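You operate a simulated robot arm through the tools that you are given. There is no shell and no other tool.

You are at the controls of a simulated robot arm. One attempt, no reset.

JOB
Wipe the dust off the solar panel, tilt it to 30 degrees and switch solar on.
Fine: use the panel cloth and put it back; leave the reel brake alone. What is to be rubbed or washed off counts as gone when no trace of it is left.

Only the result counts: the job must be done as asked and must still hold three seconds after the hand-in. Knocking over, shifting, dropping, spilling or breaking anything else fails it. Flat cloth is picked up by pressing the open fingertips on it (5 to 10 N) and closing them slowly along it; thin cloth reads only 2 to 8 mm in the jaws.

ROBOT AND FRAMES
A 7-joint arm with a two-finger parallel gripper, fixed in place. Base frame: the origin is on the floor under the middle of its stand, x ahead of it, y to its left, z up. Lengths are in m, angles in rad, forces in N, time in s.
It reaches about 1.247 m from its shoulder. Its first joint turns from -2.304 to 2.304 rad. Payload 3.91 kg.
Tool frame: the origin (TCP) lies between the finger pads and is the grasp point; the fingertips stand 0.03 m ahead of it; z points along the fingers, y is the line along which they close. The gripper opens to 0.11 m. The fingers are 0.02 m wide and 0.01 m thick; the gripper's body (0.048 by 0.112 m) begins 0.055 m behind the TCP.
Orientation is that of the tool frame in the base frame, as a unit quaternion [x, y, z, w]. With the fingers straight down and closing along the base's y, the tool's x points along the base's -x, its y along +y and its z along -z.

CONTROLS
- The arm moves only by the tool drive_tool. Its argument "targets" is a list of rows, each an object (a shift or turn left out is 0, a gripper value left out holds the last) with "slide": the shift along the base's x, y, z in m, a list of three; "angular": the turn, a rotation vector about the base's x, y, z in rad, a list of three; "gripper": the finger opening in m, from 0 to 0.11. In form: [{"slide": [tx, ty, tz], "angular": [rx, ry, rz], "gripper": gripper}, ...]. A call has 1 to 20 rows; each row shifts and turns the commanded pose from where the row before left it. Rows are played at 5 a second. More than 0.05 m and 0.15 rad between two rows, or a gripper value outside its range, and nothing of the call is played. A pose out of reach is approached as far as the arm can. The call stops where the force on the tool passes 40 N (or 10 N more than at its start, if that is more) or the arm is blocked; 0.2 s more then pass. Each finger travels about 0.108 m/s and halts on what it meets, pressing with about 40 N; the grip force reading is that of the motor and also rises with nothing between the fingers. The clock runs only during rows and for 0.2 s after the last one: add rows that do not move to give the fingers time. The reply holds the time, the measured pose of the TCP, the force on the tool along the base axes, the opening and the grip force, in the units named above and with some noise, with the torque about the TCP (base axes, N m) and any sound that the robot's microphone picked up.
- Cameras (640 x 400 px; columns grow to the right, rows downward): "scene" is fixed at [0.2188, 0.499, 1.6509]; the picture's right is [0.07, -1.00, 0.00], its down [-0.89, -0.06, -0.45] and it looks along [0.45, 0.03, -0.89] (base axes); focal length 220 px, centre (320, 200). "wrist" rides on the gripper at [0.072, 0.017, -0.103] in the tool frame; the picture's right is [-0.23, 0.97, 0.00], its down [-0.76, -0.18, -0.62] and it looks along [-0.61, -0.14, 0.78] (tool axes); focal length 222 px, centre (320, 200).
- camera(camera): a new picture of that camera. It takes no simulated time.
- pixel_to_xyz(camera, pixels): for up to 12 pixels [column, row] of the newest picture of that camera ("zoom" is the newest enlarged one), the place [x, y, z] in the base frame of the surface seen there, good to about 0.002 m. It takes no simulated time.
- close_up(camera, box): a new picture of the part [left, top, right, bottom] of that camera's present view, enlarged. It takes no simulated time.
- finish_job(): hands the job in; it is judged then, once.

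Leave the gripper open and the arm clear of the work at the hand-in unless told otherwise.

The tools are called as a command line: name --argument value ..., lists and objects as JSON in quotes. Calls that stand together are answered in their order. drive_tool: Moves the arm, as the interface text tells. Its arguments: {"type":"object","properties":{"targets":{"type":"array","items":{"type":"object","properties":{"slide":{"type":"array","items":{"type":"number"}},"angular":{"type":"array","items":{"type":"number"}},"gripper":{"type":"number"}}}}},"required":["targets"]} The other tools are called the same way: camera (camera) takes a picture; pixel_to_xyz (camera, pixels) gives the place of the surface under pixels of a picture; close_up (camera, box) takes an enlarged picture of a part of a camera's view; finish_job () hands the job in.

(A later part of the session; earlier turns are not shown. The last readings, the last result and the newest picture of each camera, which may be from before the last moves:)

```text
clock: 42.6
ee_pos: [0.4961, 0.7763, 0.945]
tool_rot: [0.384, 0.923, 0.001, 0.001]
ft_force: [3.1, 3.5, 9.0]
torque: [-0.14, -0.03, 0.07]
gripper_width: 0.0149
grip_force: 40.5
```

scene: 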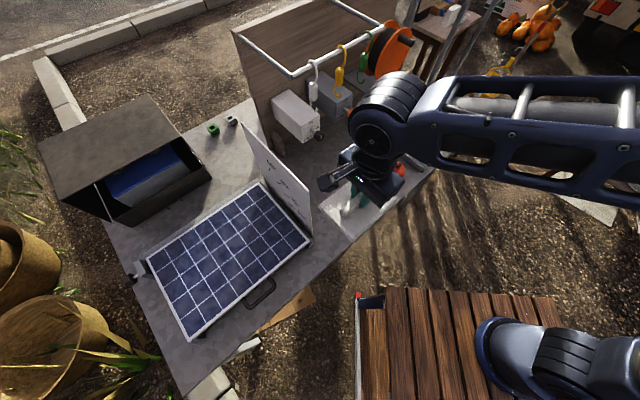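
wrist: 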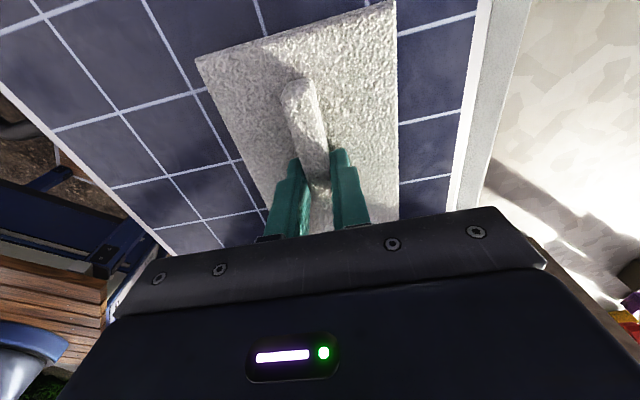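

The press is 9 N. I'll stroke along -u, 0.2 m.

drive_tool --targets '[{"slide": [-0.006, 0.006, 0]}, {"slide": [-0.01, 0.01, 0]}, {"slide": [-0.01, 0.01, 0]}, {"slide": [-0.01, 0.01, 0]}, {"slide": [-0.01, 0.01, 0]}, {"slide": [-0.01, 0.01, 0]}, {"slide": [-0.01, 0.01, 0]}, {"slide": [-0.01, 0.01, 0]}, {"slide": [-0.01, 0.01, 0]}, {"slide": [-0.01, 0.01, 0]}, {"slide": [0, 0, 0]}]'

```text
clock: 45.0
ee_pos: [0.3977, 0.8724, 0.9439]
tool_rot: [0.384, 0.923, 0.0, 0.001]
ft_force: [1.7, -1.5, 11.4]
torque: [-0.18, 0.02, 0.02]
gripper_width: 0.0149
grip_force: 40.2
```

Steady 11 N. I'll finish this stroke to u≈-0.40, shift 0.03 m toward the handle, and come back along +u.

drive_tool --targets '[{"slide": [-0.01, 0.01, 0]}, {"slide": [-0.01, 0.01, 0]}, {"slide": [-0.01, 0.01, 0]}, {"slide": [-0.01, 0.01, 0]}, {"slide": [-0.007, -0.007, 0]}, {"slide": [-0.007, -0.007, 0]}, {"slide": [-0.007, -0.007, 0]}, {"slide": [0.006, -0.006, 0]}, {"slide": [0.01, -0.01, 0]}, {"slide": [0.01, -0.01, 0]}, {"slide": [0.01, -0.01, 0]}, {"slide": [0.01, -0.01, 0]}, {"slide": [0, 0, 0]}]'

```text
clock: 47.8
ee_pos: [0.3847, 0.8448, 0.9428]
tool_rot: [0.385, 0.923, 0.001, 0.001]
ft_force: [-4.2, 2.3, 16.9]
torque: [-0.06, 0.11, -0.02]
gripper_width: 0.0147
grip_force: 40.1
```

drive_tool --targets '[{"slide": [0.01, -0.01, 0.0008]}, {"slide": [0.01, -0.01, 0]}, {"slide": [0.01, -0.01, 0]}, {"slide": [0.01, -0.01, 0]}, {"slide": [0.01, -0.01, 0]}, {"slide": [0.01, -0.01, 0]}, {"slide": [0.01, -0.01, 0]}, {"slide": [0.01, -0.01, 0]}, {"slide": [0.01, -0.01, 0]}, {"slide": [0.01, -0.01, 0]}, {"slide": [0, 0, 0]}]'

```text
clock: 50.2
ee_pos: [0.486, 0.7454, 0.9457]
tool_rot: [0.385, 0.923, 0.002, 0.002]
ft_force: [0.7, 1.1, 8.3]
torque: [-0.08, 0.1, -0.07]
gripper_width: 0.015
grip_force: 39.9
```

Good, 8 N at the right end. Shift 0.03 m toward the handle and stroke back along -u.

drive_tool --targets '[{"slide": [-0.007, -0.007, 0]}, {"slide": [-0.007, -0.007, 0]}, {"slide": [-0.007, -0.007, 0]}, {"slide": [-0.006, 0.006, 0]}, {"slide": [-0.01, 0.01, 0]}, {"slide": [-0.01, 0.01, 0]}, {"slide": [-0.01, 0.01, 0]}, {"slide": [-0.01, 0.01, 0]}, {"slide": [-0.01, 0.01, 0]}, {"slide": [-0.01, 0.01, 0]}, {"slide": [-0.01, 0.01, 0]}, {"slide": [-0.01, 0.01, 0]}, {"slide": [-0.01, 0.01, 0]}, {"slide": [-0.01, 0.01, 0]}, {"slide": [0, 0, 0]}]'

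```text
clock: 53.4
ee_pos: [0.3577, 0.8314, 0.9437]
tool_rot: [0.385, 0.923, 0.001, 0.001]
ft_force: [0.7, -0.4, -0.4]
torque: [-0.01, 0.01, -0.01]
gripper_width: 0.0149
grip_force: 40.0
```

The force dropped to zero here. I'll press 1.5 mm more and continue.

drive_tool --targets '[{"slide": [0, 0, -0.0015]}, {"slide": [0, 0, 0]}]'

camera --camera "wrist"

close_up --camera "scene" --box '[150, 180, 320, 310]'

```text
clock: 54.0
ee_pos: [0.3584, 0.8302, 0.9447]
tool_rot: [0.384, 0.923, 0.001, 0.001]
ft_force: [0.1, 5.6, 12.1]
torque: [-0.19, -0.02, 0.04]
gripper_width: 0.015
grip_force: 39.8
```

```text
taken
```

wrist: 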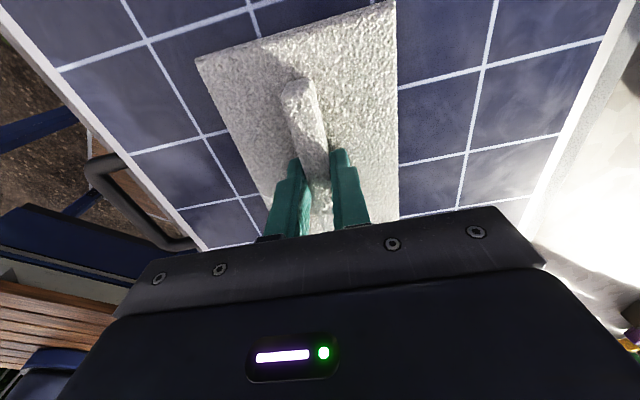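

```text
3.08 times, centred on (235, 245) of scene
```

zoom: 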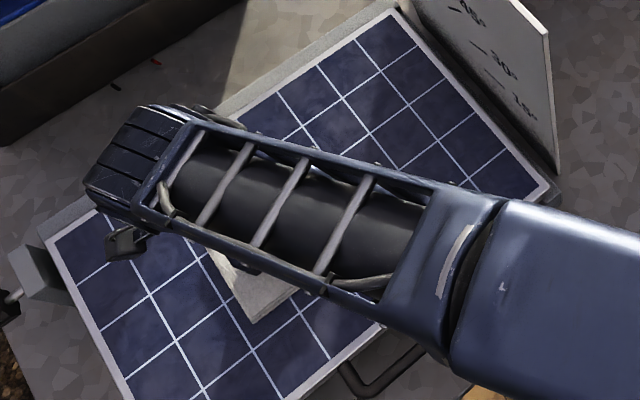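

Contact is back at 12 N. I'll run out to u≈-0.40 and back along +u on this line.

drive_tool --targets '[{"slide": [-0.01, 0.01, 0]}, {"slide": [-0.01, 0.01, 0]}, {"slide": [-0.01, 0.01, 0]}, {"slide": [-0.01, 0.01, 0]}, {"slide": [-0.005, 0.005, 0]}, {"slide": [0.006, -0.006, 0]}, {"slide": [0.01, -0.01, 0]}, {"slide": [0.01, -0.01, 0]}, {"slide": [0.01, -0.01, 0]}, {"slide": [0.01, -0.01, 0]}, {"slide": [0.01, -0.01, 0]}, {"slide": [0, 0, 0]}]'

```text
clock: 56.6
ee_pos: [0.3665, 0.8193, 0.9444]
tool_rot: [0.385, 0.923, 0.0, 0.001]
ft_force: [-6.8, 5.5, 23.1]
torque: [0.12, 0.28, -0.03]
gripper_width: 0.0149
grip_force: 40.1
```

drive_tool --targets '[{"slide": [0.008, -0.008, 0.0013]}, {"slide": [0.01, -0.01, 0]}, {"slide": [0.01, -0.01, 0]}, {"slide": [0.01, -0.01, 0]}, {"slide": [0.01, -0.01, 0]}, {"slide": [0.01, -0.01, 0]}, {"slide": [0.01, -0.01, 0]}, {"slide": [0.01, -0.01, 0]}, {"slide": [0.01, -0.01, 0]}, {"slide": [0.01, -0.01, 0]}, {"slide": [0, 0, 0]}]'

```text
clock: 59.0
ee_pos: [0.4674, 0.7213, 0.9441]
tool_rot: [0.384, 0.923, 0.001, 0.001]
ft_force: [-0.4, 0.2, -0.8]
torque: [-0.05, -0.02, 0.03]
gripper_width: 0.0149
grip_force: 39.5
```

Press again by 1.5 mm, shift 0.03 m toward the handle, and stroke along -u.

drive_tool --targets '[{"slide": [0, 0, -0.0015]}, {"slide": [-0.007, -0.007, 0]}, {"slide": [-0.007, -0.007, 0]}, {"slide": [-0.007, -0.007, 0]}, {"slide": [-0.006, 0.006, 0]}, {"slide": [-0.01, 0.01, 0]}, {"slide": [-0.01, 0.01, 0]}, {"slide": [-0.01, 0.01, 0]}, {"slide": [-0.01, 0.01, 0]}, {"slide": [-0.01, 0.01, 0]}, {"slide": [0, 0, 0]}]'

```text
clock: 61.4
ee_pos: [0.3896, 0.7562, 0.9445]
tool_rot: [0.385, 0.923, 0.001, 0.001]
ft_force: [3.6, -3.6, 22.4]
torque: [-0.2, -0.01, 0.03]
gripper_width: 0.0149
grip_force: 40.4
```

drive_tool --targets '[{"slide": [-0.008, 0.008, 0.001]}, {"slide": [-0.01, 0.01, 0]}, {"slide": [-0.01, 0.01, 0]}, {"slide": [-0.01, 0.01, 0]}, {"slide": [-0.01, 0.01, 0]}, {"slide": [-0.01, 0.01, 0]}, {"slide": [-0.01, 0.01, 0]}, {"slide": [-0.01, 0.01, 0]}, {"slide": [-0.01, 0.01, 0]}, {"slide": [0, 0, 0]}]'

```text
clock: 63.6
ee_pos: [0.3005, 0.8425, 0.9442]
tool_rot: [0.384, 0.923, 0.001, 0.001]
ft_force: [6.7, -3.8, 24.2]
torque: [-0.31, -0.05, 0.0]
gripper_width: 0.0148
grip_force: 40.0
```

Force is 24 N at the left end; ease 1.5 mm, shift another 0.03 m toward the handle, and stroke back along +u.

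drive_tool --targets '[{"slide": [-0.007, -0.007, 0.0015]}, {"slide": [-0.007, -0.007, 0]}, {"slide": [-0.007, -0.007, 0]}, {"slide": [0.006, -0.006, 0]}, {"slide": [0.01, -0.01, 0]}, {"slide": [0.01, -0.01, 0]}, {"slide": [0.01, -0.01, 0]}, {"slide": [0.01, -0.01, 0]}, {"slide": [0.01, -0.01, 0]}, {"slide": [0.01, -0.01, 0]}, {"slide": [0, 0, 0]}]'

```text
clock: 66.0
ee_pos: [0.3475, 0.7573, 0.9452]
tool_rot: [0.384, 0.923, 0.0, 0.001]
ft_force: [0.0, 0.1, -0.8]
torque: [-0.01, 0.0, 0.02]
gripper_width: 0.0151
grip_force: 40.2
```

drive_tool --targets '[{"slide": [0, 0, -0.002]}, {"slide": [0, 0, 0]}, {"slide": [-0.006, 0.006, 0]}, {"slide": [-0.01, 0.01, 0]}, {"slide": [-0.01, 0.01, 0]}, {"slide": [-0.01, 0.01, 0]}, {"slide": [0.006, -0.006, 0]}, {"slide": [0.01, -0.01, 0]}, {"slide": [0.01, -0.01, 0]}, {"slide": [0.01, -0.01, 0]}, {"slide": [0.01, -0.01, 0]}, {"slide": [0, 0, 0]}]'

```text
clock: 68.6
ee_pos: [0.3575, 0.7465, 0.9443]
tool_rot: [0.384, 0.923, 0.001, 0.002]
ft_force: [0.0, 0.9, 10.8]
torque: [0.05, 0.2, -0.09]
gripper_width: 0.015
grip_force: 39.8
```

10.8 N here. I'll finish the +u run on this line, then lift and inspect from clear.

drive_tool --targets '[{"slide": [0.01, -0.01, 0]}, {"slide": [0.01, -0.01, 0]}, {"slide": [0.01, -0.01, 0]}, {"slide": [0.01, -0.01, 0]}, {"slide": [0.01, -0.01, 0]}, {"slide": [0.01, -0.01, 0]}, {"slide": [0, 0, 0]}]'

```text
clock: 70.2
ee_pos: [0.416, 0.6859, 0.943]
tool_rot: [0.384, 0.923, 0.0, 0.001]
ft_force: [0.5, -0.4, 6.5]
torque: [-0.09, 0.04, -0.06]
gripper_width: 0.0149
grip_force: 39.9
```

One more sweep across the panel depth (toward the hinge) at the right part of the dusty zone, then one at the centre.

drive_tool --targets '[{"slide": [0.006, 0.006, 0]}, {"slide": [0.01, 0.01, 0]}, {"slide": [0.01, 0.01, 0]}, {"slide": [0.01, 0.01, 0]}, {"slide": [0.01, 0.01, 0]}, {"slide": [0.01, 0.01, 0]}, {"slide": [0.01, 0.01, 0]}, {"slide": [0.01, 0.01, 0]}, {"slide": [0.01, 0.01, 0]}, {"slide": [0.006, 0.006, 0]}, {"slide": [0, 0, 0]}]'

```text
clock: 72.6
ee_pos: [0.5088, 0.7798, 0.9449]
tool_rot: [0.384, 0.923, 0.0, 0.002]
ft_force: [-1.5, -0.6, 5.1]
torque: [-0.12, 0.11, 0.01]
gripper_width: 0.0148
grip_force: 40.1
```

drive_tool --targets '[{"slide": [-0.006, 0.006, -0.0005]}, {"slide": [-0.01, 0.01, 0]}, {"slide": [-0.01, 0.01, 0]}, {"slide": [-0.01, 0.01, 0]}, {"slide": [-0.01, 0.01, 0]}, {"slide": [-0.01, 0.01, 0]}, {"slide": [-0.006, -0.006, 0]}, {"slide": [-0.01, -0.01, 0]}, {"slide": [-0.01, -0.01, 0]}, {"slide": [-0.01, -0.01, 0]}, {"slide": [-0.01, -0.01, 0]}, {"slide": [-0.01, -0.01, 0]}, {"slide": [-0.01, -0.01, 0]}, {"slide": [-0.01, -0.01, 0]}, {"slide": [-0.01, -0.01, 0]}, {"slide": [-0.006, -0.006, 0]}, {"slide": [0, 0, 0]}]'

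```text
clock: 76.2
ee_pos: [0.3621, 0.7427, 0.943]
tool_rot: [0.384, 0.923, 0.002, 0.0]
ft_force: [7.9, 7.1, 34.8]
torque: [0.08, -0.11, -0.03]
gripper_width: 0.0147
grip_force: 39.2
```

34.8 N is close to the limit, so I stop wiping there, lift, and move clear for inspection.

drive_tool --targets '[{"slide": [0, 0, 0.03]}, {"slide": [0, 0, 0.04]}, {"slide": [-0.015, -0.015, 0.04]}, {"slide": [-0.015, -0.015, 0.04]}, {"slide": [-0.018, -0.018, 0.04]}, {"slide": [-0.018, -0.018, 0.04]}, {"slide": [-0.018, -0.018, 0.04]}, {"slide": [-0.018, -0.018, 0.033]}, {"slide": [-0.016, -0.016, 0]}, {"slide": [0.0325, -0.0325, 0]}, {"slide": [0.0325, -0.0325, 0]}, {"slide": [0.0325, -0.0325, 0]}, {"slide": [0.0325, -0.0325, 0]}, {"slide": [0.0325, -0.0325, 0]}, {"slide": [0.0325, -0.0325, 0]}, {"slide": [0, 0, 0]}]'

camera --camera "scene"

close_up --camera "scene" --box '[190, 200, 290, 280]'

close_up --camera "scene" --box '[195, 215, 240, 275]'

close_up --camera "scene" --box '[235, 205, 285, 255]'

```text
clock: 79.6
ee_pos: [0.4345, 0.4271, 1.2469]
tool_rot: [0.384, 0.923, 0.0, 0.001]
ft_force: [0.1, 0.2, -1.3]
torque: [0.01, -0.01, 0.0]
gripper_width: 0.0146
grip_force: 39.5
```

```text
taken
```

scene: 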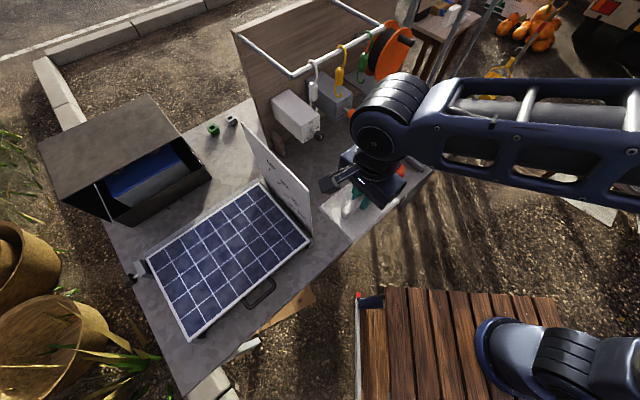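

```text
5.00 times, centred on (240, 240) of scene
```

zoom: 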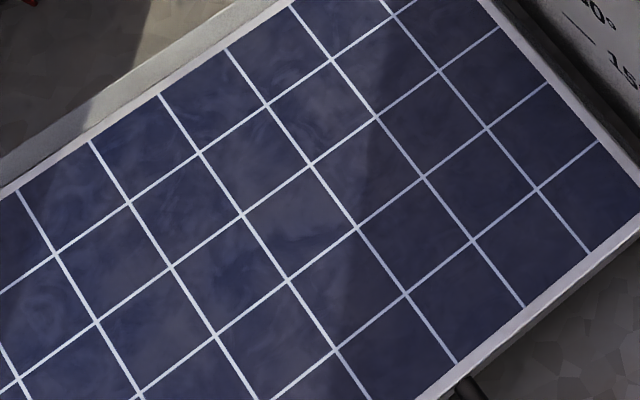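

```text
6.67 times, centred on (218, 245) of scene
```

zoom: 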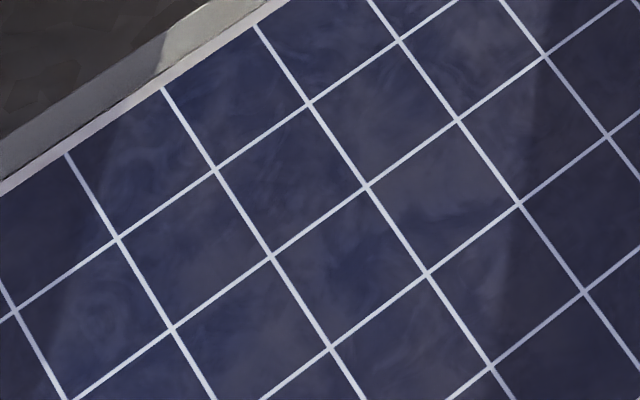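

```text
8.00 times, centred on (260, 230) of scene
```

zoom: 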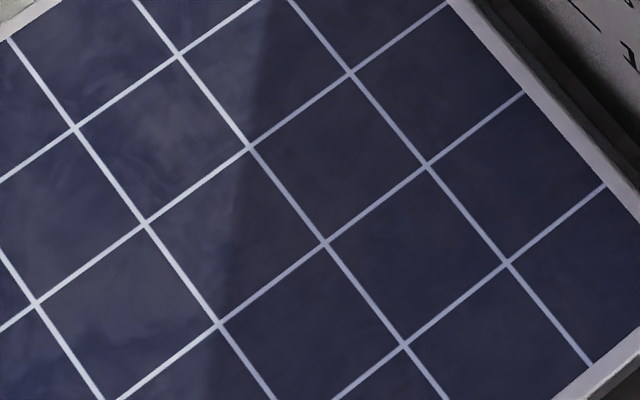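

The pictures before and after the second pass are identical, so the mottling is just the glass texture, and the dust is gone. Now I return the pad: first +u at height, then over its home (0.5405, 0.459).

drive_tool --targets '[{"slide": [0.0185, -0.0185, 0]}, {"slide": [0.0185, -0.0185, 0]}, {"slide": [0.023, 0.023, 0]}, {"slide": [0.023, 0.023, 0]}, {"slide": [0.023, 0.023, 0]}, {"slide": [0, 0, -0.04]}, {"slide": [0, 0, -0.04]}, {"slide": [0, 0, -0.04]}, {"slide": [0, 0, -0.04]}, {"slide": [0, 0, -0.04]}, {"slide": [0, 0, -0.04]}, {"slide": [0, 0, 0]}]'

camera --camera "scene"

```text
clock: 82.2
ee_pos: [0.5445, 0.4616, 1.0047]
tool_rot: [0.384, 0.923, 0.0, 0.001]
ft_force: [0.1, -0.1, -0.5]
torque: [0.02, -0.01, 0.01]
gripper_width: 0.0149
grip_force: 40.2
```

```text
taken
```

scene: 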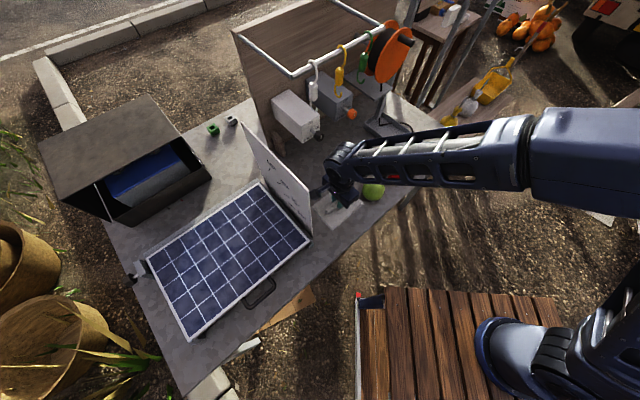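

I'm 4 mm off in x; I'll correct and descend to just above the table.

drive_tool --targets '[{"slide": [-0.004, -0.0025, -0.03]}, {"slide": [0, 0, -0.04]}, {"slide": [0, 0, -0.035]}, {"slide": [0, 0, -0.02]}, {"slide": [0, 0, -0.008]}, {"slide": [0, 0, 0]}]'

```text
clock: 83.6
ee_pos: [0.5403, 0.4604, 0.8738]
tool_rot: [0.384, 0.923, 0.0, 0.001]
ft_force: [0.1, -1.1, -0.7]
torque: [0.0, 0.03, 0.0]
gripper_width: 0.0149
grip_force: 39.8
```

drive_tool --targets '[{"slide": [0, -0.001, -0.004]}, {"slide": [0, 0, -0.003]}, {"slide": [0, 0, -0.002]}, {"slide": [0, 0, 0]}]'

```text
clock: 84.6
ee_pos: [0.5412, 0.4592, 0.8642]
tool_rot: [0.385, 0.923, 0.001, 0.001]
ft_force: [-0.6, -0.8, -0.4]
torque: [-0.04, 0.01, -0.01]
gripper_width: 0.0149
grip_force: 40.1
```

No contact force yet; one more millimetre and then release.

drive_tool --targets '[{"slide": [0, 0, -0.001]}, {"slide": [0, 0, 0]}]'

```text
clock: 85.2
ee_pos: [0.539, 0.4584, 0.8639]
tool_rot: [0.385, 0.923, 0.0, 0.002]
ft_force: [1.6, -1.2, 14.3]
torque: [-0.12, 0.17, -0.02]
gripper_width: 0.0149
grip_force: 39.7
```

The pad is on the table. I'll ease the press, open the fingers and lift straight up.

drive_tool --targets '[{"slide": [0, 0, 0.001]}, {"slide": [0, 0, 0], "gripper": 0.02}, {"slide": [0, 0, 0], "gripper": 0.03}, {"slide": [0, 0, 0], "gripper": 0.045}, {"slide": [0, 0, 0], "gripper": 0.06}, {"slide": [0, 0, 0.01]}, {"slide": [0, 0, 0.03]}, {"slide": [0, 0, 0.04]}, {"slide": [0, 0, 0.04]}, {"slide": [0, 0, 0.04]}, {"slide": [0, 0, 0]}]'

camera --camera "wrist"

camera --camera "scene"

```text
clock: 87.6
ee_pos: [0.5413, 0.4579, 1.0243]
tool_rot: [0.385, 0.923, 0.0, 0.001]
ft_force: [-0.3, 0.2, 0.5]
torque: [-0.01, -0.03, -0.01]
gripper_width: 0.06
grip_force: 0.1
```

```text
taken
```

wrist: 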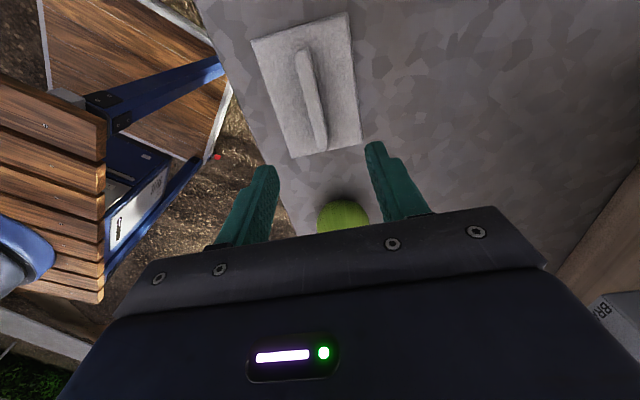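

```text
taken
```

scene: 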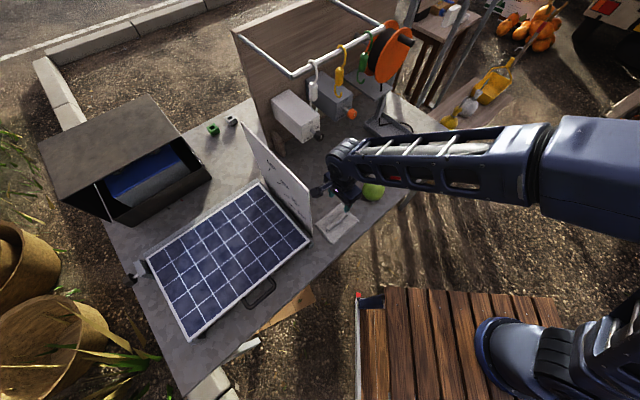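

The pad is down and released. I'll check its corners against the original positions.

pixel_to_xyz --camera "wrist" --pixels '[[255, 44], [345, 16], [294, 154], [360, 141], [302, 100], [311, 100]]'

close_up --camera "scene" --box '[310, 190, 360, 250]'

```text
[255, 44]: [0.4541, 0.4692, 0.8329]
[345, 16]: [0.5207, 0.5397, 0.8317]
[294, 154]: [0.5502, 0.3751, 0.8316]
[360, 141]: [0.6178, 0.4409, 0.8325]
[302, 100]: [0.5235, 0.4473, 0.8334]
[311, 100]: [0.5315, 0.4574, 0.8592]
```

```text
6.67 times, centred on (335, 220) of scene
```

zoom: 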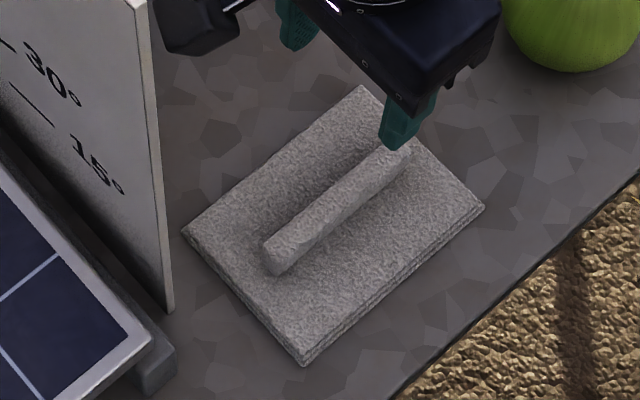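

The pad sits about 10 mm nearer the table edge than it started (it shifted when the fingers opened). I'll nudge it back by lowering the open fingers around the ridge and pushing it about 10 mm the other way.

drive_tool --targets '[{"slide": [0, 0, -0.04]}, {"slide": [0, 0, -0.04]}, {"slide": [0, 0, -0.04]}, {"slide": [0, 0, -0.02]}, {"slide": [0, 0, -0.012]}, {"slide": [0, 0, -0.005]}, {"slide": [0, 0, 0]}]'

camera --camera "wrist"

```text
clock: 89.2
ee_pos: [0.5379, 0.4571, 0.8677]
tool_rot: [0.384, 0.923, 0.0, 0.001]
ft_force: [0.6, 0.8, 0.1]
torque: [-0.01, 0.01, -0.02]
gripper_width: 0.0603
grip_force: 0.0
```

```text
taken
```

wrist: 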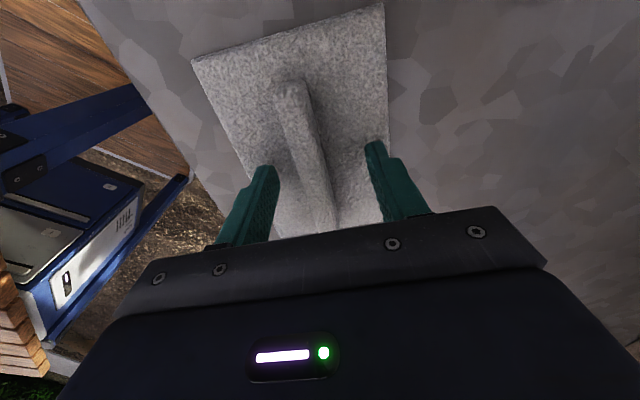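

The ridge is nearer the left finger (the table-edge side). I'll push it away from the edge by moving the tool 26 mm along (+x,+y), back off, and lift.

drive_tool --targets '[{"slide": [0.0037, 0.0037, 0]}, {"slide": [0.0037, 0.0037, 0]}, {"slide": [0.0037, 0.0037, 0]}, {"slide": [0.0025, 0.0025, 0]}, {"slide": [0.0025, 0.0025, 0]}, {"slide": [0.0023, 0.0023, 0]}, {"slide": [0, 0, 0]}]'

drive_tool --targets '[{"slide": [-0.006, -0.006, 0]}, {"slide": [-0.006, -0.006, 0]}, {"slide": [0, 0, 0.02]}, {"slide": [0, 0, 0.04]}, {"slide": [0, 0, 0.04]}, {"slide": [0, 0, 0.04]}, {"slide": [0, 0, 0]}]'

close_up --camera "scene" --box '[310, 190, 360, 250]'

```text
clock: 90.8
ee_pos: [0.5583, 0.4757, 0.8684]
tool_rot: [0.384, 0.923, 0.001, 0.001]
ft_force: [0.2, 0.2, -0.2]
torque: [0.02, -0.02, 0.02]
gripper_width: 0.0602
grip_force: 0.3
```

```text
clock: 92.4
ee_pos: [0.5459, 0.465, 1.0093]
tool_rot: [0.384, 0.923, 0.0, 0.001]
ft_force: [-0.5, -0.1, 0.2]
torque: [0.02, 0.01, -0.01]
gripper_width: 0.0601
grip_force: 0.0
```

```text
6.67 times, centred on (335, 220) of scene
```

zoom: 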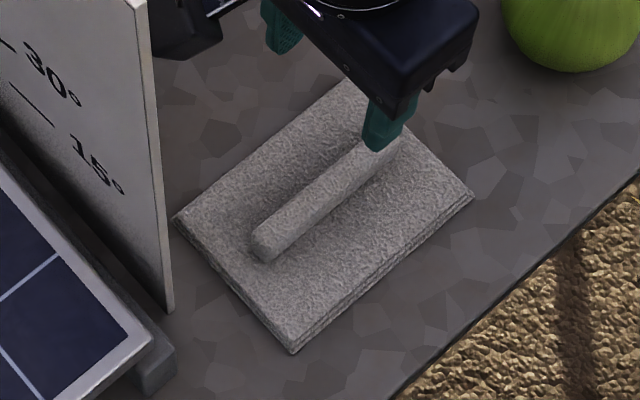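

The pad now matches its original corners to within a millimetre or two. Next I raise the hand and move over the panel handle (bar near (0.244, 0.681, 0.893)).

drive_tool --targets '[{"slide": [0, 0, 0.04]}, {"slide": [-0.0163, -0.0163, 0.04]}, {"slide": [-0.0163, -0.0163, 0.04]}, {"slide": [-0.0163, -0.0163, 0.04]}, {"slide": [-0.0163, -0.0163, 0.04]}, {"slide": [-0.0163, -0.0163, 0.04]}, {"slide": [-0.0323, 0.0323, 0]}, {"slide": [-0.0323, 0.0323, 0]}, {"slide": [-0.0323, 0.0323, 0]}, {"slide": [-0.0323, 0.0323, 0]}, {"slide": [-0.0323, 0.0323, 0]}, {"slide": [-0.0323, 0.0323, 0]}, {"slide": [-0.0323, 0.0323, 0]}, {"slide": [-0.0323, 0.0323, 0]}, {"slide": [0, 0, -0.04]}, {"slide": [0, 0, 0]}]'

camera --camera "wrist"

```text
clock: 95.8
ee_pos: [0.2048, 0.6431, 1.2048]
tool_rot: [0.384, 0.923, 0.001, 0.001]
ft_force: [-0.3, -0.3, -0.8]
torque: [0.01, 0.04, 0.0]
gripper_width: 0.0601
grip_force: 0.0
```

```text
taken
```

wrist: 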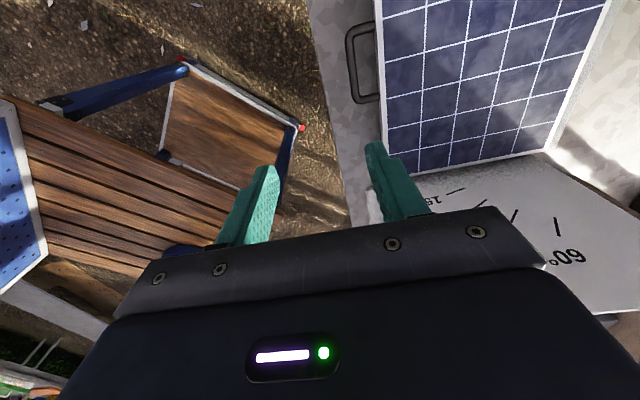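

From here the wrist camera sees the scale board and its marks. I'll enlarge it to work out the hinge axis from the marks.

close_up --camera "wrist" --box '[400, 140, 640, 300]'

```text
2.50 times, centred on (520, 220) of wrist
```

zoom: 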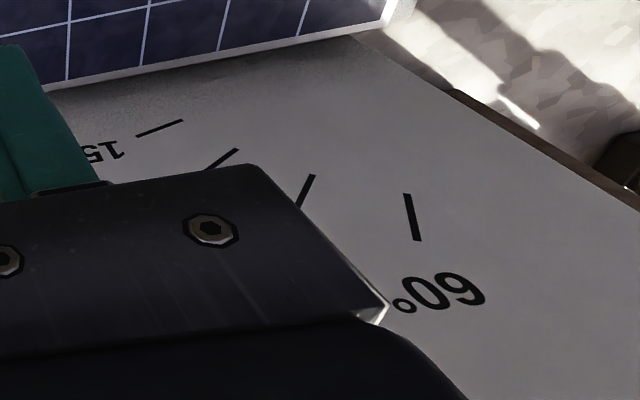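

Four marks are visible: 15° (138–183, 122–136), 30° (207–239, 149–165), 45° (300–314, 175–206) and 60° (405–418, 194–240). I'll read their ends.

pixel_to_xyz --camera "zoom" --pixels '[[138, 135], [182, 122], [208, 166], [238, 150], [303, 203], [313, 176], [406, 195], [417, 239], [300, 62], [150, 75]]'

```text
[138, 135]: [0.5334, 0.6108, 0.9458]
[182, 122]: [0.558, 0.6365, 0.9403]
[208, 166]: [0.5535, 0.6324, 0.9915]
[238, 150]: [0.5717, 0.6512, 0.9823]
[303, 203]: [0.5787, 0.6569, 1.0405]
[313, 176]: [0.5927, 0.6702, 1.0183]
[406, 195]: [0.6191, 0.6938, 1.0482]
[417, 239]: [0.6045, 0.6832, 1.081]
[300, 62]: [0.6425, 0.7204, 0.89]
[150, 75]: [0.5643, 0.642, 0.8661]
```

The marks' inner ends lie on a circle of radius 0.178 m about (v, z) = (-1.018, 0.893), so that is the hinge line, and the handle bar sits at radius ≈0.364 m. I'll go over the bar and down to z≈0.965 with the fingers open 0.05.

drive_tool --targets '[{"slide": [0.0193, 0.0193, -0.03], "gripper": 0.05}, {"slide": [0.0192, 0.0192, -0.03]}, {"slide": [0, 0, -0.045]}, {"slide": [0, 0, -0.045]}, {"slide": [0, 0, -0.045]}, {"slide": [0, 0, -0.045]}, {"slide": [0, 0, 0]}]'

camera --camera "wrist"

camera --camera "scene"

```text
clock: 97.4
ee_pos: [0.2444, 0.6797, 0.9672]
tool_rot: [0.384, 0.923, 0.001, 0.002]
ft_force: [-1.0, 0.3, 1.0]
torque: [-0.01, -0.01, -0.01]
gripper_width: 0.0504
grip_force: 0.2
```

```text
taken
```

wrist: 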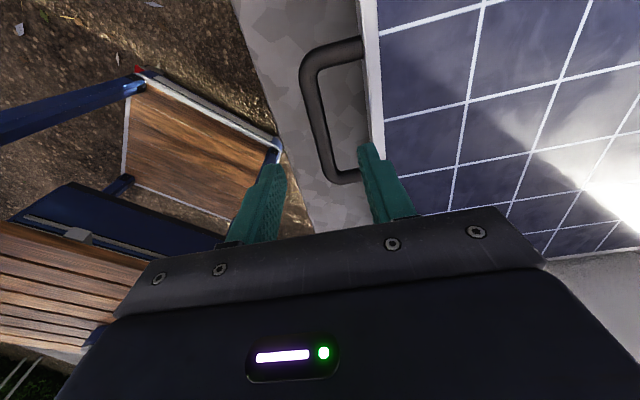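

```text
taken
```

scene: 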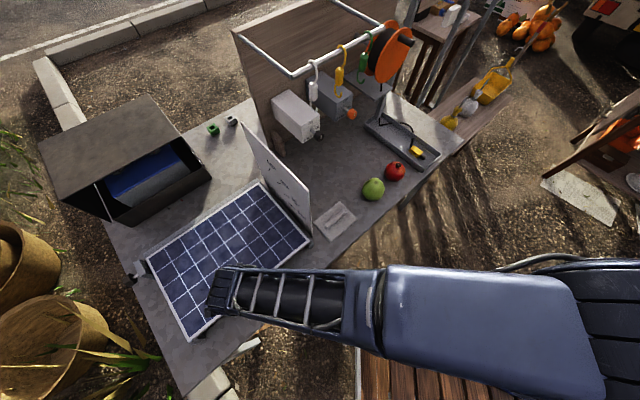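

The handle bar runs from (305,70) to (335,175) in the wrist picture. I'll read it to place the fingers.

pixel_to_xyz --camera "wrist" --pixels '[[306, 75], [314, 75], [314, 110], [322, 110], [323, 150], [332, 150], [345, 50], [350, 175], [368, 80], [372, 80], [318, 130]]'

```text
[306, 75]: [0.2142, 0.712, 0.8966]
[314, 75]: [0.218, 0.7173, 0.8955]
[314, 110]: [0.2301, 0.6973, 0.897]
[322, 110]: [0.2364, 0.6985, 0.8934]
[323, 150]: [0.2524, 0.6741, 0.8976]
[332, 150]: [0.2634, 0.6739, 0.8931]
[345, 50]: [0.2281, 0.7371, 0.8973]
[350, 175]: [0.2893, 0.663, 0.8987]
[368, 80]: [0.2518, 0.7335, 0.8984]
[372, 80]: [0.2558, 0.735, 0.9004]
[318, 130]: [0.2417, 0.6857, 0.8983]
```

Bar centre is at v≈-0.657, z≈0.892. I'll shift 2.5 mm in x and y, lower to bar height and close the fingers on the bar.

drive_tool --targets '[{"slide": [0.0025, 0.0025, -0.01], "gripper": 0.04}, {"slide": [0, 0, 0]}, {"slide": [0, 0, -0.03]}, {"slide": [0, 0, -0.02]}, {"slide": [0, 0, -0.01]}, {"slide": [0, 0, -0.004]}, {"slide": [0, 0, 0]}]'

```text
clock: 99.0
ee_pos: [0.2478, 0.6802, 0.8933]
tool_rot: [0.383, 0.924, 0.0, 0.0]
ft_force: [-0.4, 0.5, 0.1]
torque: [0.02, -0.01, 0.01]
gripper_width: 0.0401
grip_force: 0.0
```

drive_tool --targets '[{"slide": [0, 0, 0], "gripper": 0.03}, {"slide": [0, 0, 0], "gripper": 0.022}, {"slide": [0, 0, 0], "gripper": 0.016}, {"slide": [0, 0, 0], "gripper": 0.01}, {"slide": [0, 0, 0], "gripper": 0.006}, {"slide": [0, 0, 0]}]'

camera --camera "wrist"

```text
clock: 100.4
ee_pos: [0.248, 0.6812, 0.8933]
tool_rot: [0.384, 0.923, 0.0, 0.001]
ft_force: [-13.4, -15.8, -0.7]
torque: [-0.08, 0.03, -0.67]
gripper_width: 0.0138
grip_force: 45.6
```

```text
taken
```

wrist: 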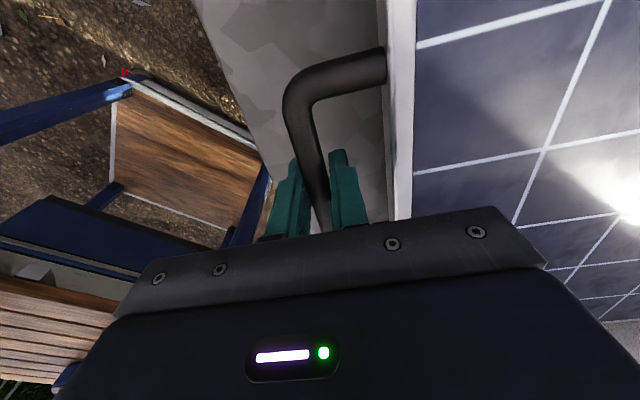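

The bar is gripped (14 mm). There's a 20 N sideways pull, so I'll ease the tool 3 mm toward the robot to relieve it.

drive_tool --targets '[{"slide": [-0.002, -0.002, 0]}, {"slide": [0, 0, 0]}]'

```text
clock: 101.0
ee_pos: [0.246, 0.6809, 0.8938]
tool_rot: [0.385, 0.923, 0.001, 0.001]
ft_force: [2.3, 8.1, -6.9]
torque: [-0.47, -0.5, -0.57]
gripper_width: 0.0136
grip_force: 45.0
```

Now a small test lift: 0.02 rad along the arc about the hinge, turning the tool with it, to feel whether the hinge is free or locked.

drive_tool --targets '[{"slide": [0, 0, 0.0036], "angular": [-0.0071, 0.0071, 0]}, {"slide": [0, 0, 0.0036], "angular": [-0.0071, 0.0071, 0]}, {"slide": [0, 0, 0]}]'

```text
clock: 101.8
ee_pos: [0.2472, 0.6803, 0.8996]
tool_rot: [0.384, 0.923, -0.008, -0.003]
ft_force: [10.0, 8.6, -6.3]
torque: [0.44, 0.44, -0.63]
gripper_width: 0.0141
grip_force: 44.8
```

It rises with about 6 N downward load, so the panel seems to be moving. There's a 13 N pull toward the hinge, so I'll correct toward the hinge as I continue to about 0.11 rad.

drive_tool --targets '[{"slide": [0.00085, 0.00085, 0.0108], "angular": [-0.0212, 0.0212, 0]}, {"slide": [0.00085, 0.00085, 0.0108], "angular": [-0.0212, 0.0212, 0]}, {"slide": [0.00085, 0.00085, 0.0107], "angular": [-0.0212, 0.0212, 0]}, {"slide": [0, 0, 0]}]'

camera --camera "wrist"

close_up --camera "scene" --box '[120, 160, 340, 350]'

```text
clock: 102.8
ee_pos: [0.2485, 0.6827, 0.9315]
tool_rot: [0.384, 0.922, -0.051, -0.02]
ft_force: [6.9, 1.3, -8.1]
torque: [-0.43, -0.37, -0.52]
gripper_width: 0.0134
grip_force: 45.1
```

```text
taken
```

wrist: 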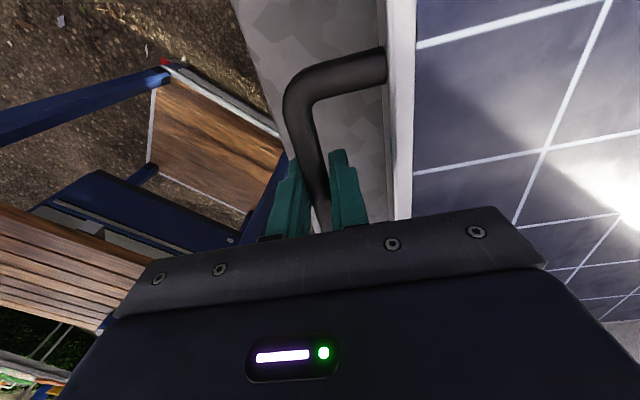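

```text
2.11 times, centred on (230, 255) of scene
```

zoom: 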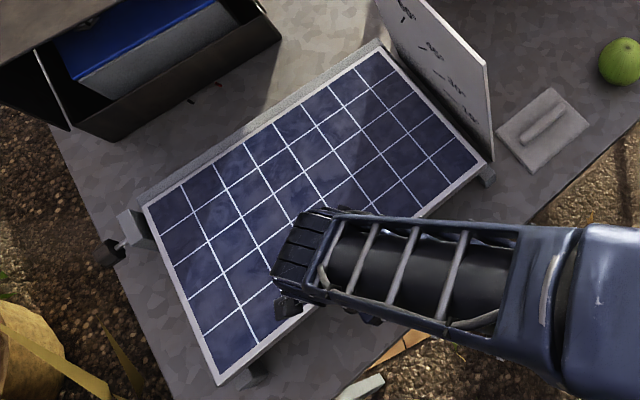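

The panel is lifting (its feet show under the near edge). I'll keep following the arc to about 0.26 rad, checking forces.

drive_tool --targets '[{"slide": [0.00095, 0.00095, 0.01072], "angular": [-0.0212, 0.0212, 0]}, {"slide": [0.00118, 0.00118, 0.01067], "angular": [-0.0212, 0.0212, 0]}, {"slide": [0.0014, 0.0014, 0.01062], "angular": [-0.0212, 0.0212, 0]}, {"slide": [0.00163, 0.00163, 0.01055], "angular": [-0.0212, 0.0212, 0]}, {"slide": [0.00185, 0.00185, 0.01048], "angular": [-0.0212, 0.0212, 0]}, {"slide": [0, 0, 0]}]'

```text
clock: 104.2
ee_pos: [0.2557, 0.6893, 0.9859]
tool_rot: [0.381, 0.915, -0.12, -0.048]
ft_force: [16.4, -1.1, -9.6]
torque: [-0.23, -0.2, -0.56]
gripper_width: 0.0135
grip_force: 45.4
```

Forces show about 12 N along the hinge line and 11 N toward the hinge; I'll bias the path by 2 mm in +x to relieve them and continue to about 0.41 rad.

drive_tool --targets '[{"slide": [0.0026, 0.00207, 0.01039], "angular": [-0.0212, 0.0212, 0]}, {"slide": [0.0028, 0.00229, 0.0103], "angular": [-0.0212, 0.0212, 0]}, {"slide": [0.003, 0.00251, 0.0102], "angular": [-0.0212, 0.0212, 0]}, {"slide": [0.0032, 0.00273, 0.01009], "angular": [-0.0212, 0.0212, 0]}, {"slide": [0.0034, 0.00294, 0.00997], "angular": [-0.0212, 0.0212, 0]}, {"slide": [0, 0, 0]}]'

```text
clock: 105.6
ee_pos: [0.2692, 0.7042, 1.0378]
tool_rot: [0.376, 0.904, -0.187, -0.077]
ft_force: [-8.7, 16.8, -9.2]
torque: [0.47, 0.44, -1.0]
gripper_width: 0.0136
grip_force: 45.1
```

Now an 18 N push along -u and a -1 N·m twist. I'll bias back by 2 mm along -u and turn slightly about -z while continuing to about 0.50 rad.

drive_tool --targets '[{"slide": [0.00265, 0.00365, 0.00984], "angular": [-0.0212, 0.0212, -0.003]}, {"slide": [0.00286, 0.00386, 0.0097], "angular": [-0.0212, 0.0212, -0.003]}, {"slide": [0.00306, 0.00406, 0.00956], "angular": [-0.0212, 0.0212, 0]}, {"slide": [0, 0, 0]}]'

camera --camera "scene"

camera --camera "wrist"

```text
clock: 106.4
ee_pos: [0.2791, 0.7128, 1.068]
tool_rot: [0.376, 0.893, -0.228, -0.092]
ft_force: [-3.2, -17.3, 7.6]
torque: [0.0, 0.13, -0.36]
gripper_width: 0.0136
grip_force: 45.0
stopped in row 4: the force on the tool passed its limit at 42 N (the readings are from after the stop); the commanded pose is now the measured one
```

```text
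taken
```

scene: 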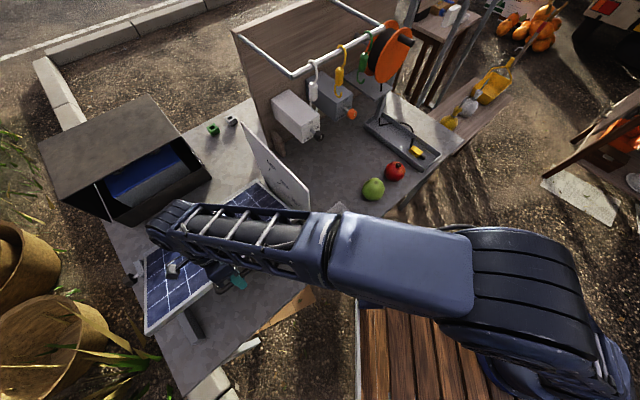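

```text
taken
```

wrist: 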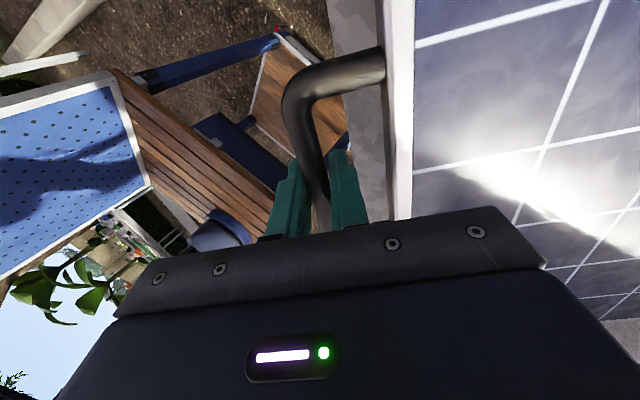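

The stop came right as I paused; the tool is at θ≈0.508 rad (29.1°). I'll measure the panel's actual tilt from the visible glass in the scene.

close_up --camera "scene" --box '[120, 160, 340, 350]'

pixel_to_xyz --camera "scene" --pixels '[[150, 262], [150, 320], [155, 270], [160, 310], [200, 287], [205, 295], [255, 190], [265, 195], [275, 203], [240, 200], [150, 290], [180, 300]]'

```text
2.11 times, centred on (230, 255) of scene
```

zoom: 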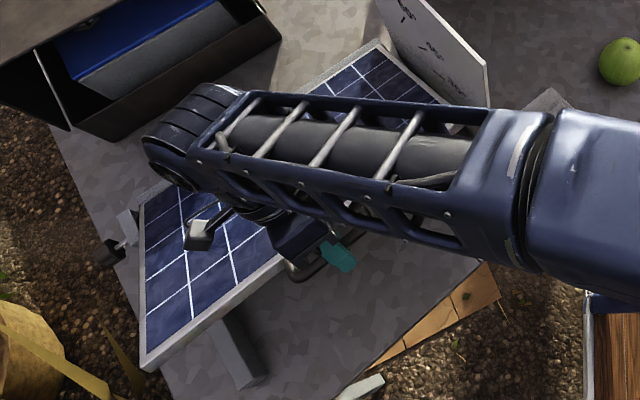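

```text
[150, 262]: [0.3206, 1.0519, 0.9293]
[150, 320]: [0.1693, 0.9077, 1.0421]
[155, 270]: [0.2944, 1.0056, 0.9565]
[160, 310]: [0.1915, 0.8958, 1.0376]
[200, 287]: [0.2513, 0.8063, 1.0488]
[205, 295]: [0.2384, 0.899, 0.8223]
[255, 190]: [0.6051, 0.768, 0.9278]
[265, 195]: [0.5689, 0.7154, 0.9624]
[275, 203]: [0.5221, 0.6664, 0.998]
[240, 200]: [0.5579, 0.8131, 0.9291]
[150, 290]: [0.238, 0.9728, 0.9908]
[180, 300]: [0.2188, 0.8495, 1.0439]
```

The glass measures about 28.3–28.6°, so it needs about 1.5° more. I'll continue the arc by 0.028 rad in small steps with a slight sideways relief.

drive_tool --targets '[{"slide": [0.0009, 0.0002, 0.0024], "angular": [-0.005, 0.005, 0]}, {"slide": [0.0009, 0.0006, 0.0024], "angular": [-0.005, 0.005, 0]}, {"slide": [0.0009, 0.0009, 0.0023], "angular": [-0.005, 0.005, 0]}, {"slide": [0.0009, 0.0009, 0.0023], "angular": [-0.005, 0.005, 0]}, {"slide": [0, 0, 0]}]'

camera --camera "scene"

pixel_to_xyz --camera "scene" --pixels '[[150, 262], [150, 318], [155, 270], [160, 310], [255, 190], [265, 195], [275, 203], [150, 290], [180, 300], [152, 265], [155, 316], [170, 305]]'

```text
clock: 107.6
ee_pos: [0.2834, 0.7173, 1.0767]
tool_rot: [0.374, 0.891, -0.239, -0.096]
ft_force: [-3.5, -9.9, -1.3]
torque: [-0.68, -0.57, 0.26]
gripper_width: 0.0136
grip_force: 44.6
```

```text
taken
```

scene: 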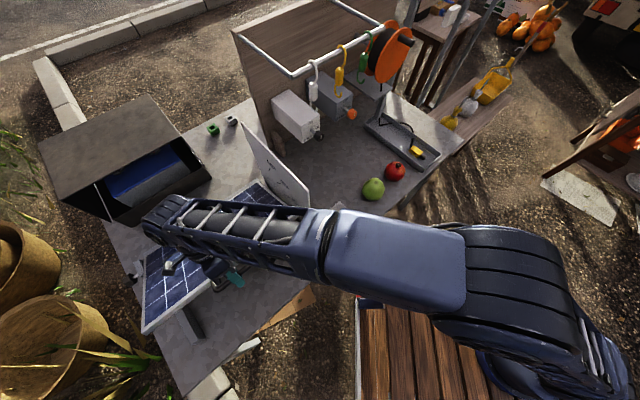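

```text
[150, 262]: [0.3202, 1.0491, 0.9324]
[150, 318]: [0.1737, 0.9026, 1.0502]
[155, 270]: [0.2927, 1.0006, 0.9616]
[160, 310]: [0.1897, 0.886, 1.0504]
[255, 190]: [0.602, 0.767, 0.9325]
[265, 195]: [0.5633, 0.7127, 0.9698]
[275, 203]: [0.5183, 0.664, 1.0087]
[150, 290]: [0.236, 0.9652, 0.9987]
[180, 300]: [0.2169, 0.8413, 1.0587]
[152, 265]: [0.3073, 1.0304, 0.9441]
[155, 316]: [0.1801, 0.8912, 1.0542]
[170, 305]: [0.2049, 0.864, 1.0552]
```

The glass now measures 29.8°. The vertical force at the handle is only -1.3 N, so the hinge friction appears to hold it. I'll open the fingers just slightly and check whether the panel stays.

drive_tool --targets '[{"slide": [0, 0, 0], "gripper": 0.016}, {"slide": [0, 0, 0], "gripper": 0.018}, {"slide": [0, 0, 0]}]'

camera --camera "wrist"

camera --camera "scene"

pixel_to_xyz --camera "scene" --pixels '[[150, 262], [150, 318], [155, 270], [160, 310], [255, 190], [265, 195], [275, 203], [150, 290], [180, 300], [152, 265], [155, 316], [170, 305]]'

```text
clock: 108.4
ee_pos: [0.282, 0.7179, 1.0753]
tool_rot: [0.374, 0.89, -0.241, -0.098]
ft_force: [0.1, 0.1, 0.0]
torque: [-0.01, 0.02, 0.0]
gripper_width: 0.0179
grip_force: 0.1
```

```text
taken
```

wrist: 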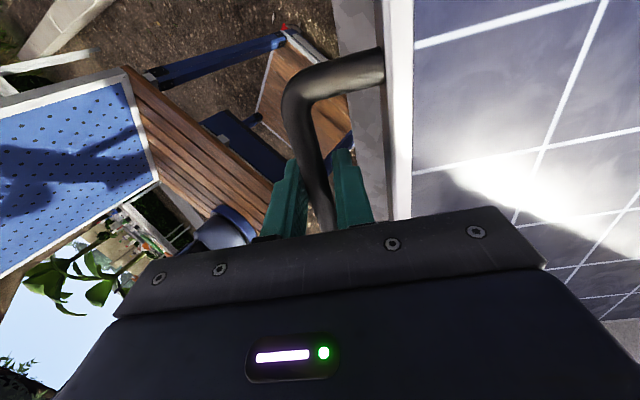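

```text
taken
```

scene: 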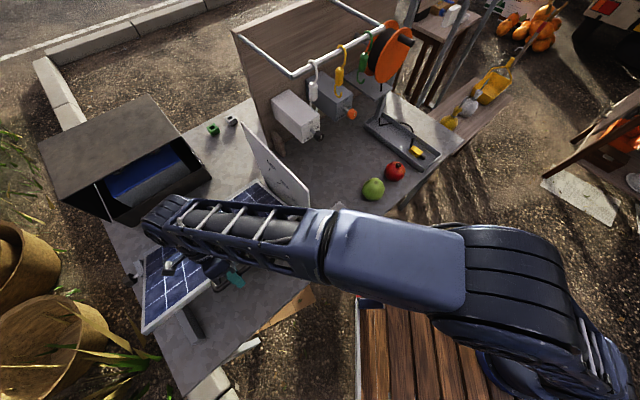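

```text
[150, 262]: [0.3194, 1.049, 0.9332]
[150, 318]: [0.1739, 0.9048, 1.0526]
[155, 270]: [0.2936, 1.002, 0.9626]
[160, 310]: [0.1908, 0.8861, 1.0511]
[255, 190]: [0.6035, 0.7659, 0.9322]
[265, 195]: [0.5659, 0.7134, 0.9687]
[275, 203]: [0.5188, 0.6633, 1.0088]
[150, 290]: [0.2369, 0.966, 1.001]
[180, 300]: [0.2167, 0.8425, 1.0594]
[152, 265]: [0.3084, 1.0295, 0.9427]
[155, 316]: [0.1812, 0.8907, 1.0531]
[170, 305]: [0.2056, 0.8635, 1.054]
```

The panel stays put with the fingers slack (forces zero) and reads 29.9–30.0°. I'll open the fingers to 0.036 and withdraw along the finger direction.

drive_tool --targets '[{"slide": [0, 0, 0], "gripper": 0.028}, {"slide": [0, 0, 0], "gripper": 0.036}, {"slide": [0, 0, 0]}, {"slide": [0.0035, 0.0035, 0.0087]}, {"slide": [0.0071, 0.0071, 0.0173]}, {"slide": [0.0071, 0.0071, 0.0173]}, {"slide": [0.0141, 0.0141, 0.0346]}, {"slide": [0.0141, 0.0141, 0.0346]}, {"slide": [0, 0, 0]}]'

camera --camera "wrist"

```text
clock: 110.4
ee_pos: [0.3267, 0.762, 1.1863]
tool_rot: [0.374, 0.891, -0.24, -0.098]
ft_force: [0.1, 0.3, -0.5]
torque: [0.0, -0.02, -0.02]
gripper_width: 0.0362
grip_force: 0.0
```

```text
taken
```

wrist: 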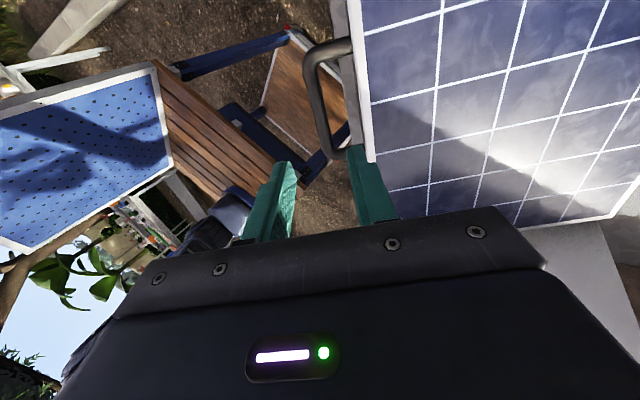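

The hand is clear of the handle. I'll turn the fingers back to straight down while moving toward the robot, then go along +u to in front of the solar box.

drive_tool --targets '[{"slide": [-0.01, -0.01, 0.03], "angular": [0.0926, -0.0926, 0]}, {"slide": [-0.03, -0.03, 0.015], "angular": [0.0926, -0.0926, 0]}, {"slide": [-0.03, -0.03, 0.015], "angular": [0.0926, -0.0926, 0]}, {"slide": [-0.03, -0.03, 0], "angular": [0.0926, -0.0926, 0]}, {"slide": [-0.02, -0.02, 0]}, {"slide": [0.03366, -0.03366, 0]}, {"slide": [0.03366, -0.03366, 0]}, {"slide": [0.03366, -0.03366, 0]}, {"slide": [0.03366, -0.03366, 0]}, {"slide": [0.03366, -0.03366, 0]}, {"slide": [0.03366, -0.03366, 0]}, {"slide": [0.03366, -0.03366, 0]}, {"slide": [0.03366, -0.03366, 0]}, {"slide": [0.03366, -0.03366, 0]}, {"slide": [0.03366, -0.03366, 0]}, {"slide": [0, 0, 0]}]'

camera --camera "scene"

camera --camera "wrist"

```text
clock: 113.8
ee_pos: [0.5496, 0.3076, 1.2469]
tool_rot: [0.387, 0.922, -0.001, 0.002]
ft_force: [-0.5, 0.6, 1.0]
torque: [-0.01, 0.0, 0.01]
gripper_width: 0.0359
grip_force: 0.2
```

```text
taken
```

scene: 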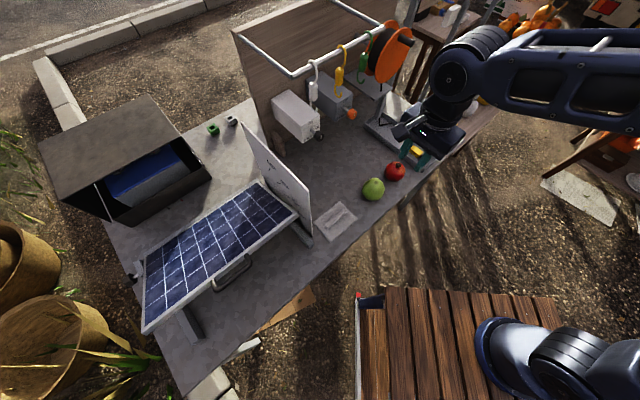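

```text
taken
```

wrist: 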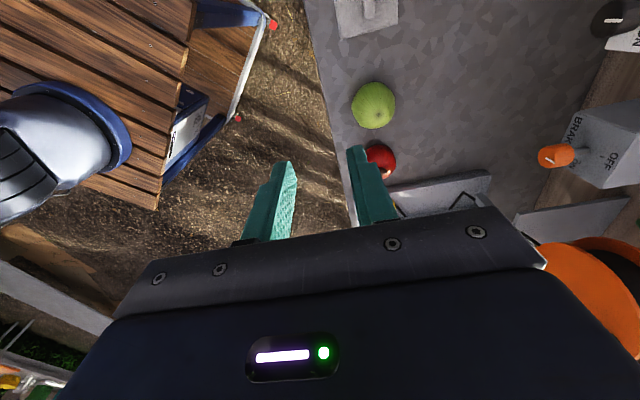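

The panel is still tilted, and now fully visible. I'll measure its tilt again plus the hooks, rail and knob for the approach.

pixel_to_xyz --camera "scene" --pixels '[[155, 262], [155, 318], [200, 232], [200, 290], [250, 192], [270, 215], [285, 213], [240, 250], [160, 265], [180, 308], [265, 195], [220, 270]]'

close_up --camera "scene" --box '[280, 40, 380, 150]'

```text
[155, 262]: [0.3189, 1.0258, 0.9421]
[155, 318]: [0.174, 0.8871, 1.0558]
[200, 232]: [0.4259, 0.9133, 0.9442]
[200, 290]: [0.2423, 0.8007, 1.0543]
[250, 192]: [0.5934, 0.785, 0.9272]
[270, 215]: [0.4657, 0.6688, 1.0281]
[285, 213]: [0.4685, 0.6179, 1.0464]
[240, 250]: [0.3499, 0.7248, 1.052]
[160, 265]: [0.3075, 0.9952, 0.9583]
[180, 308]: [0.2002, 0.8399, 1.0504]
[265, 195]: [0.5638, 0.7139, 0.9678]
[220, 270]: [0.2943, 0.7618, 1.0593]
```

```text
3.64 times, centred on (330, 95) of scene
```

zoom: 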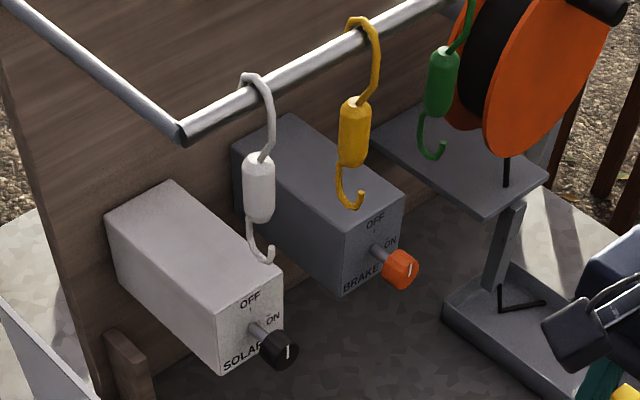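

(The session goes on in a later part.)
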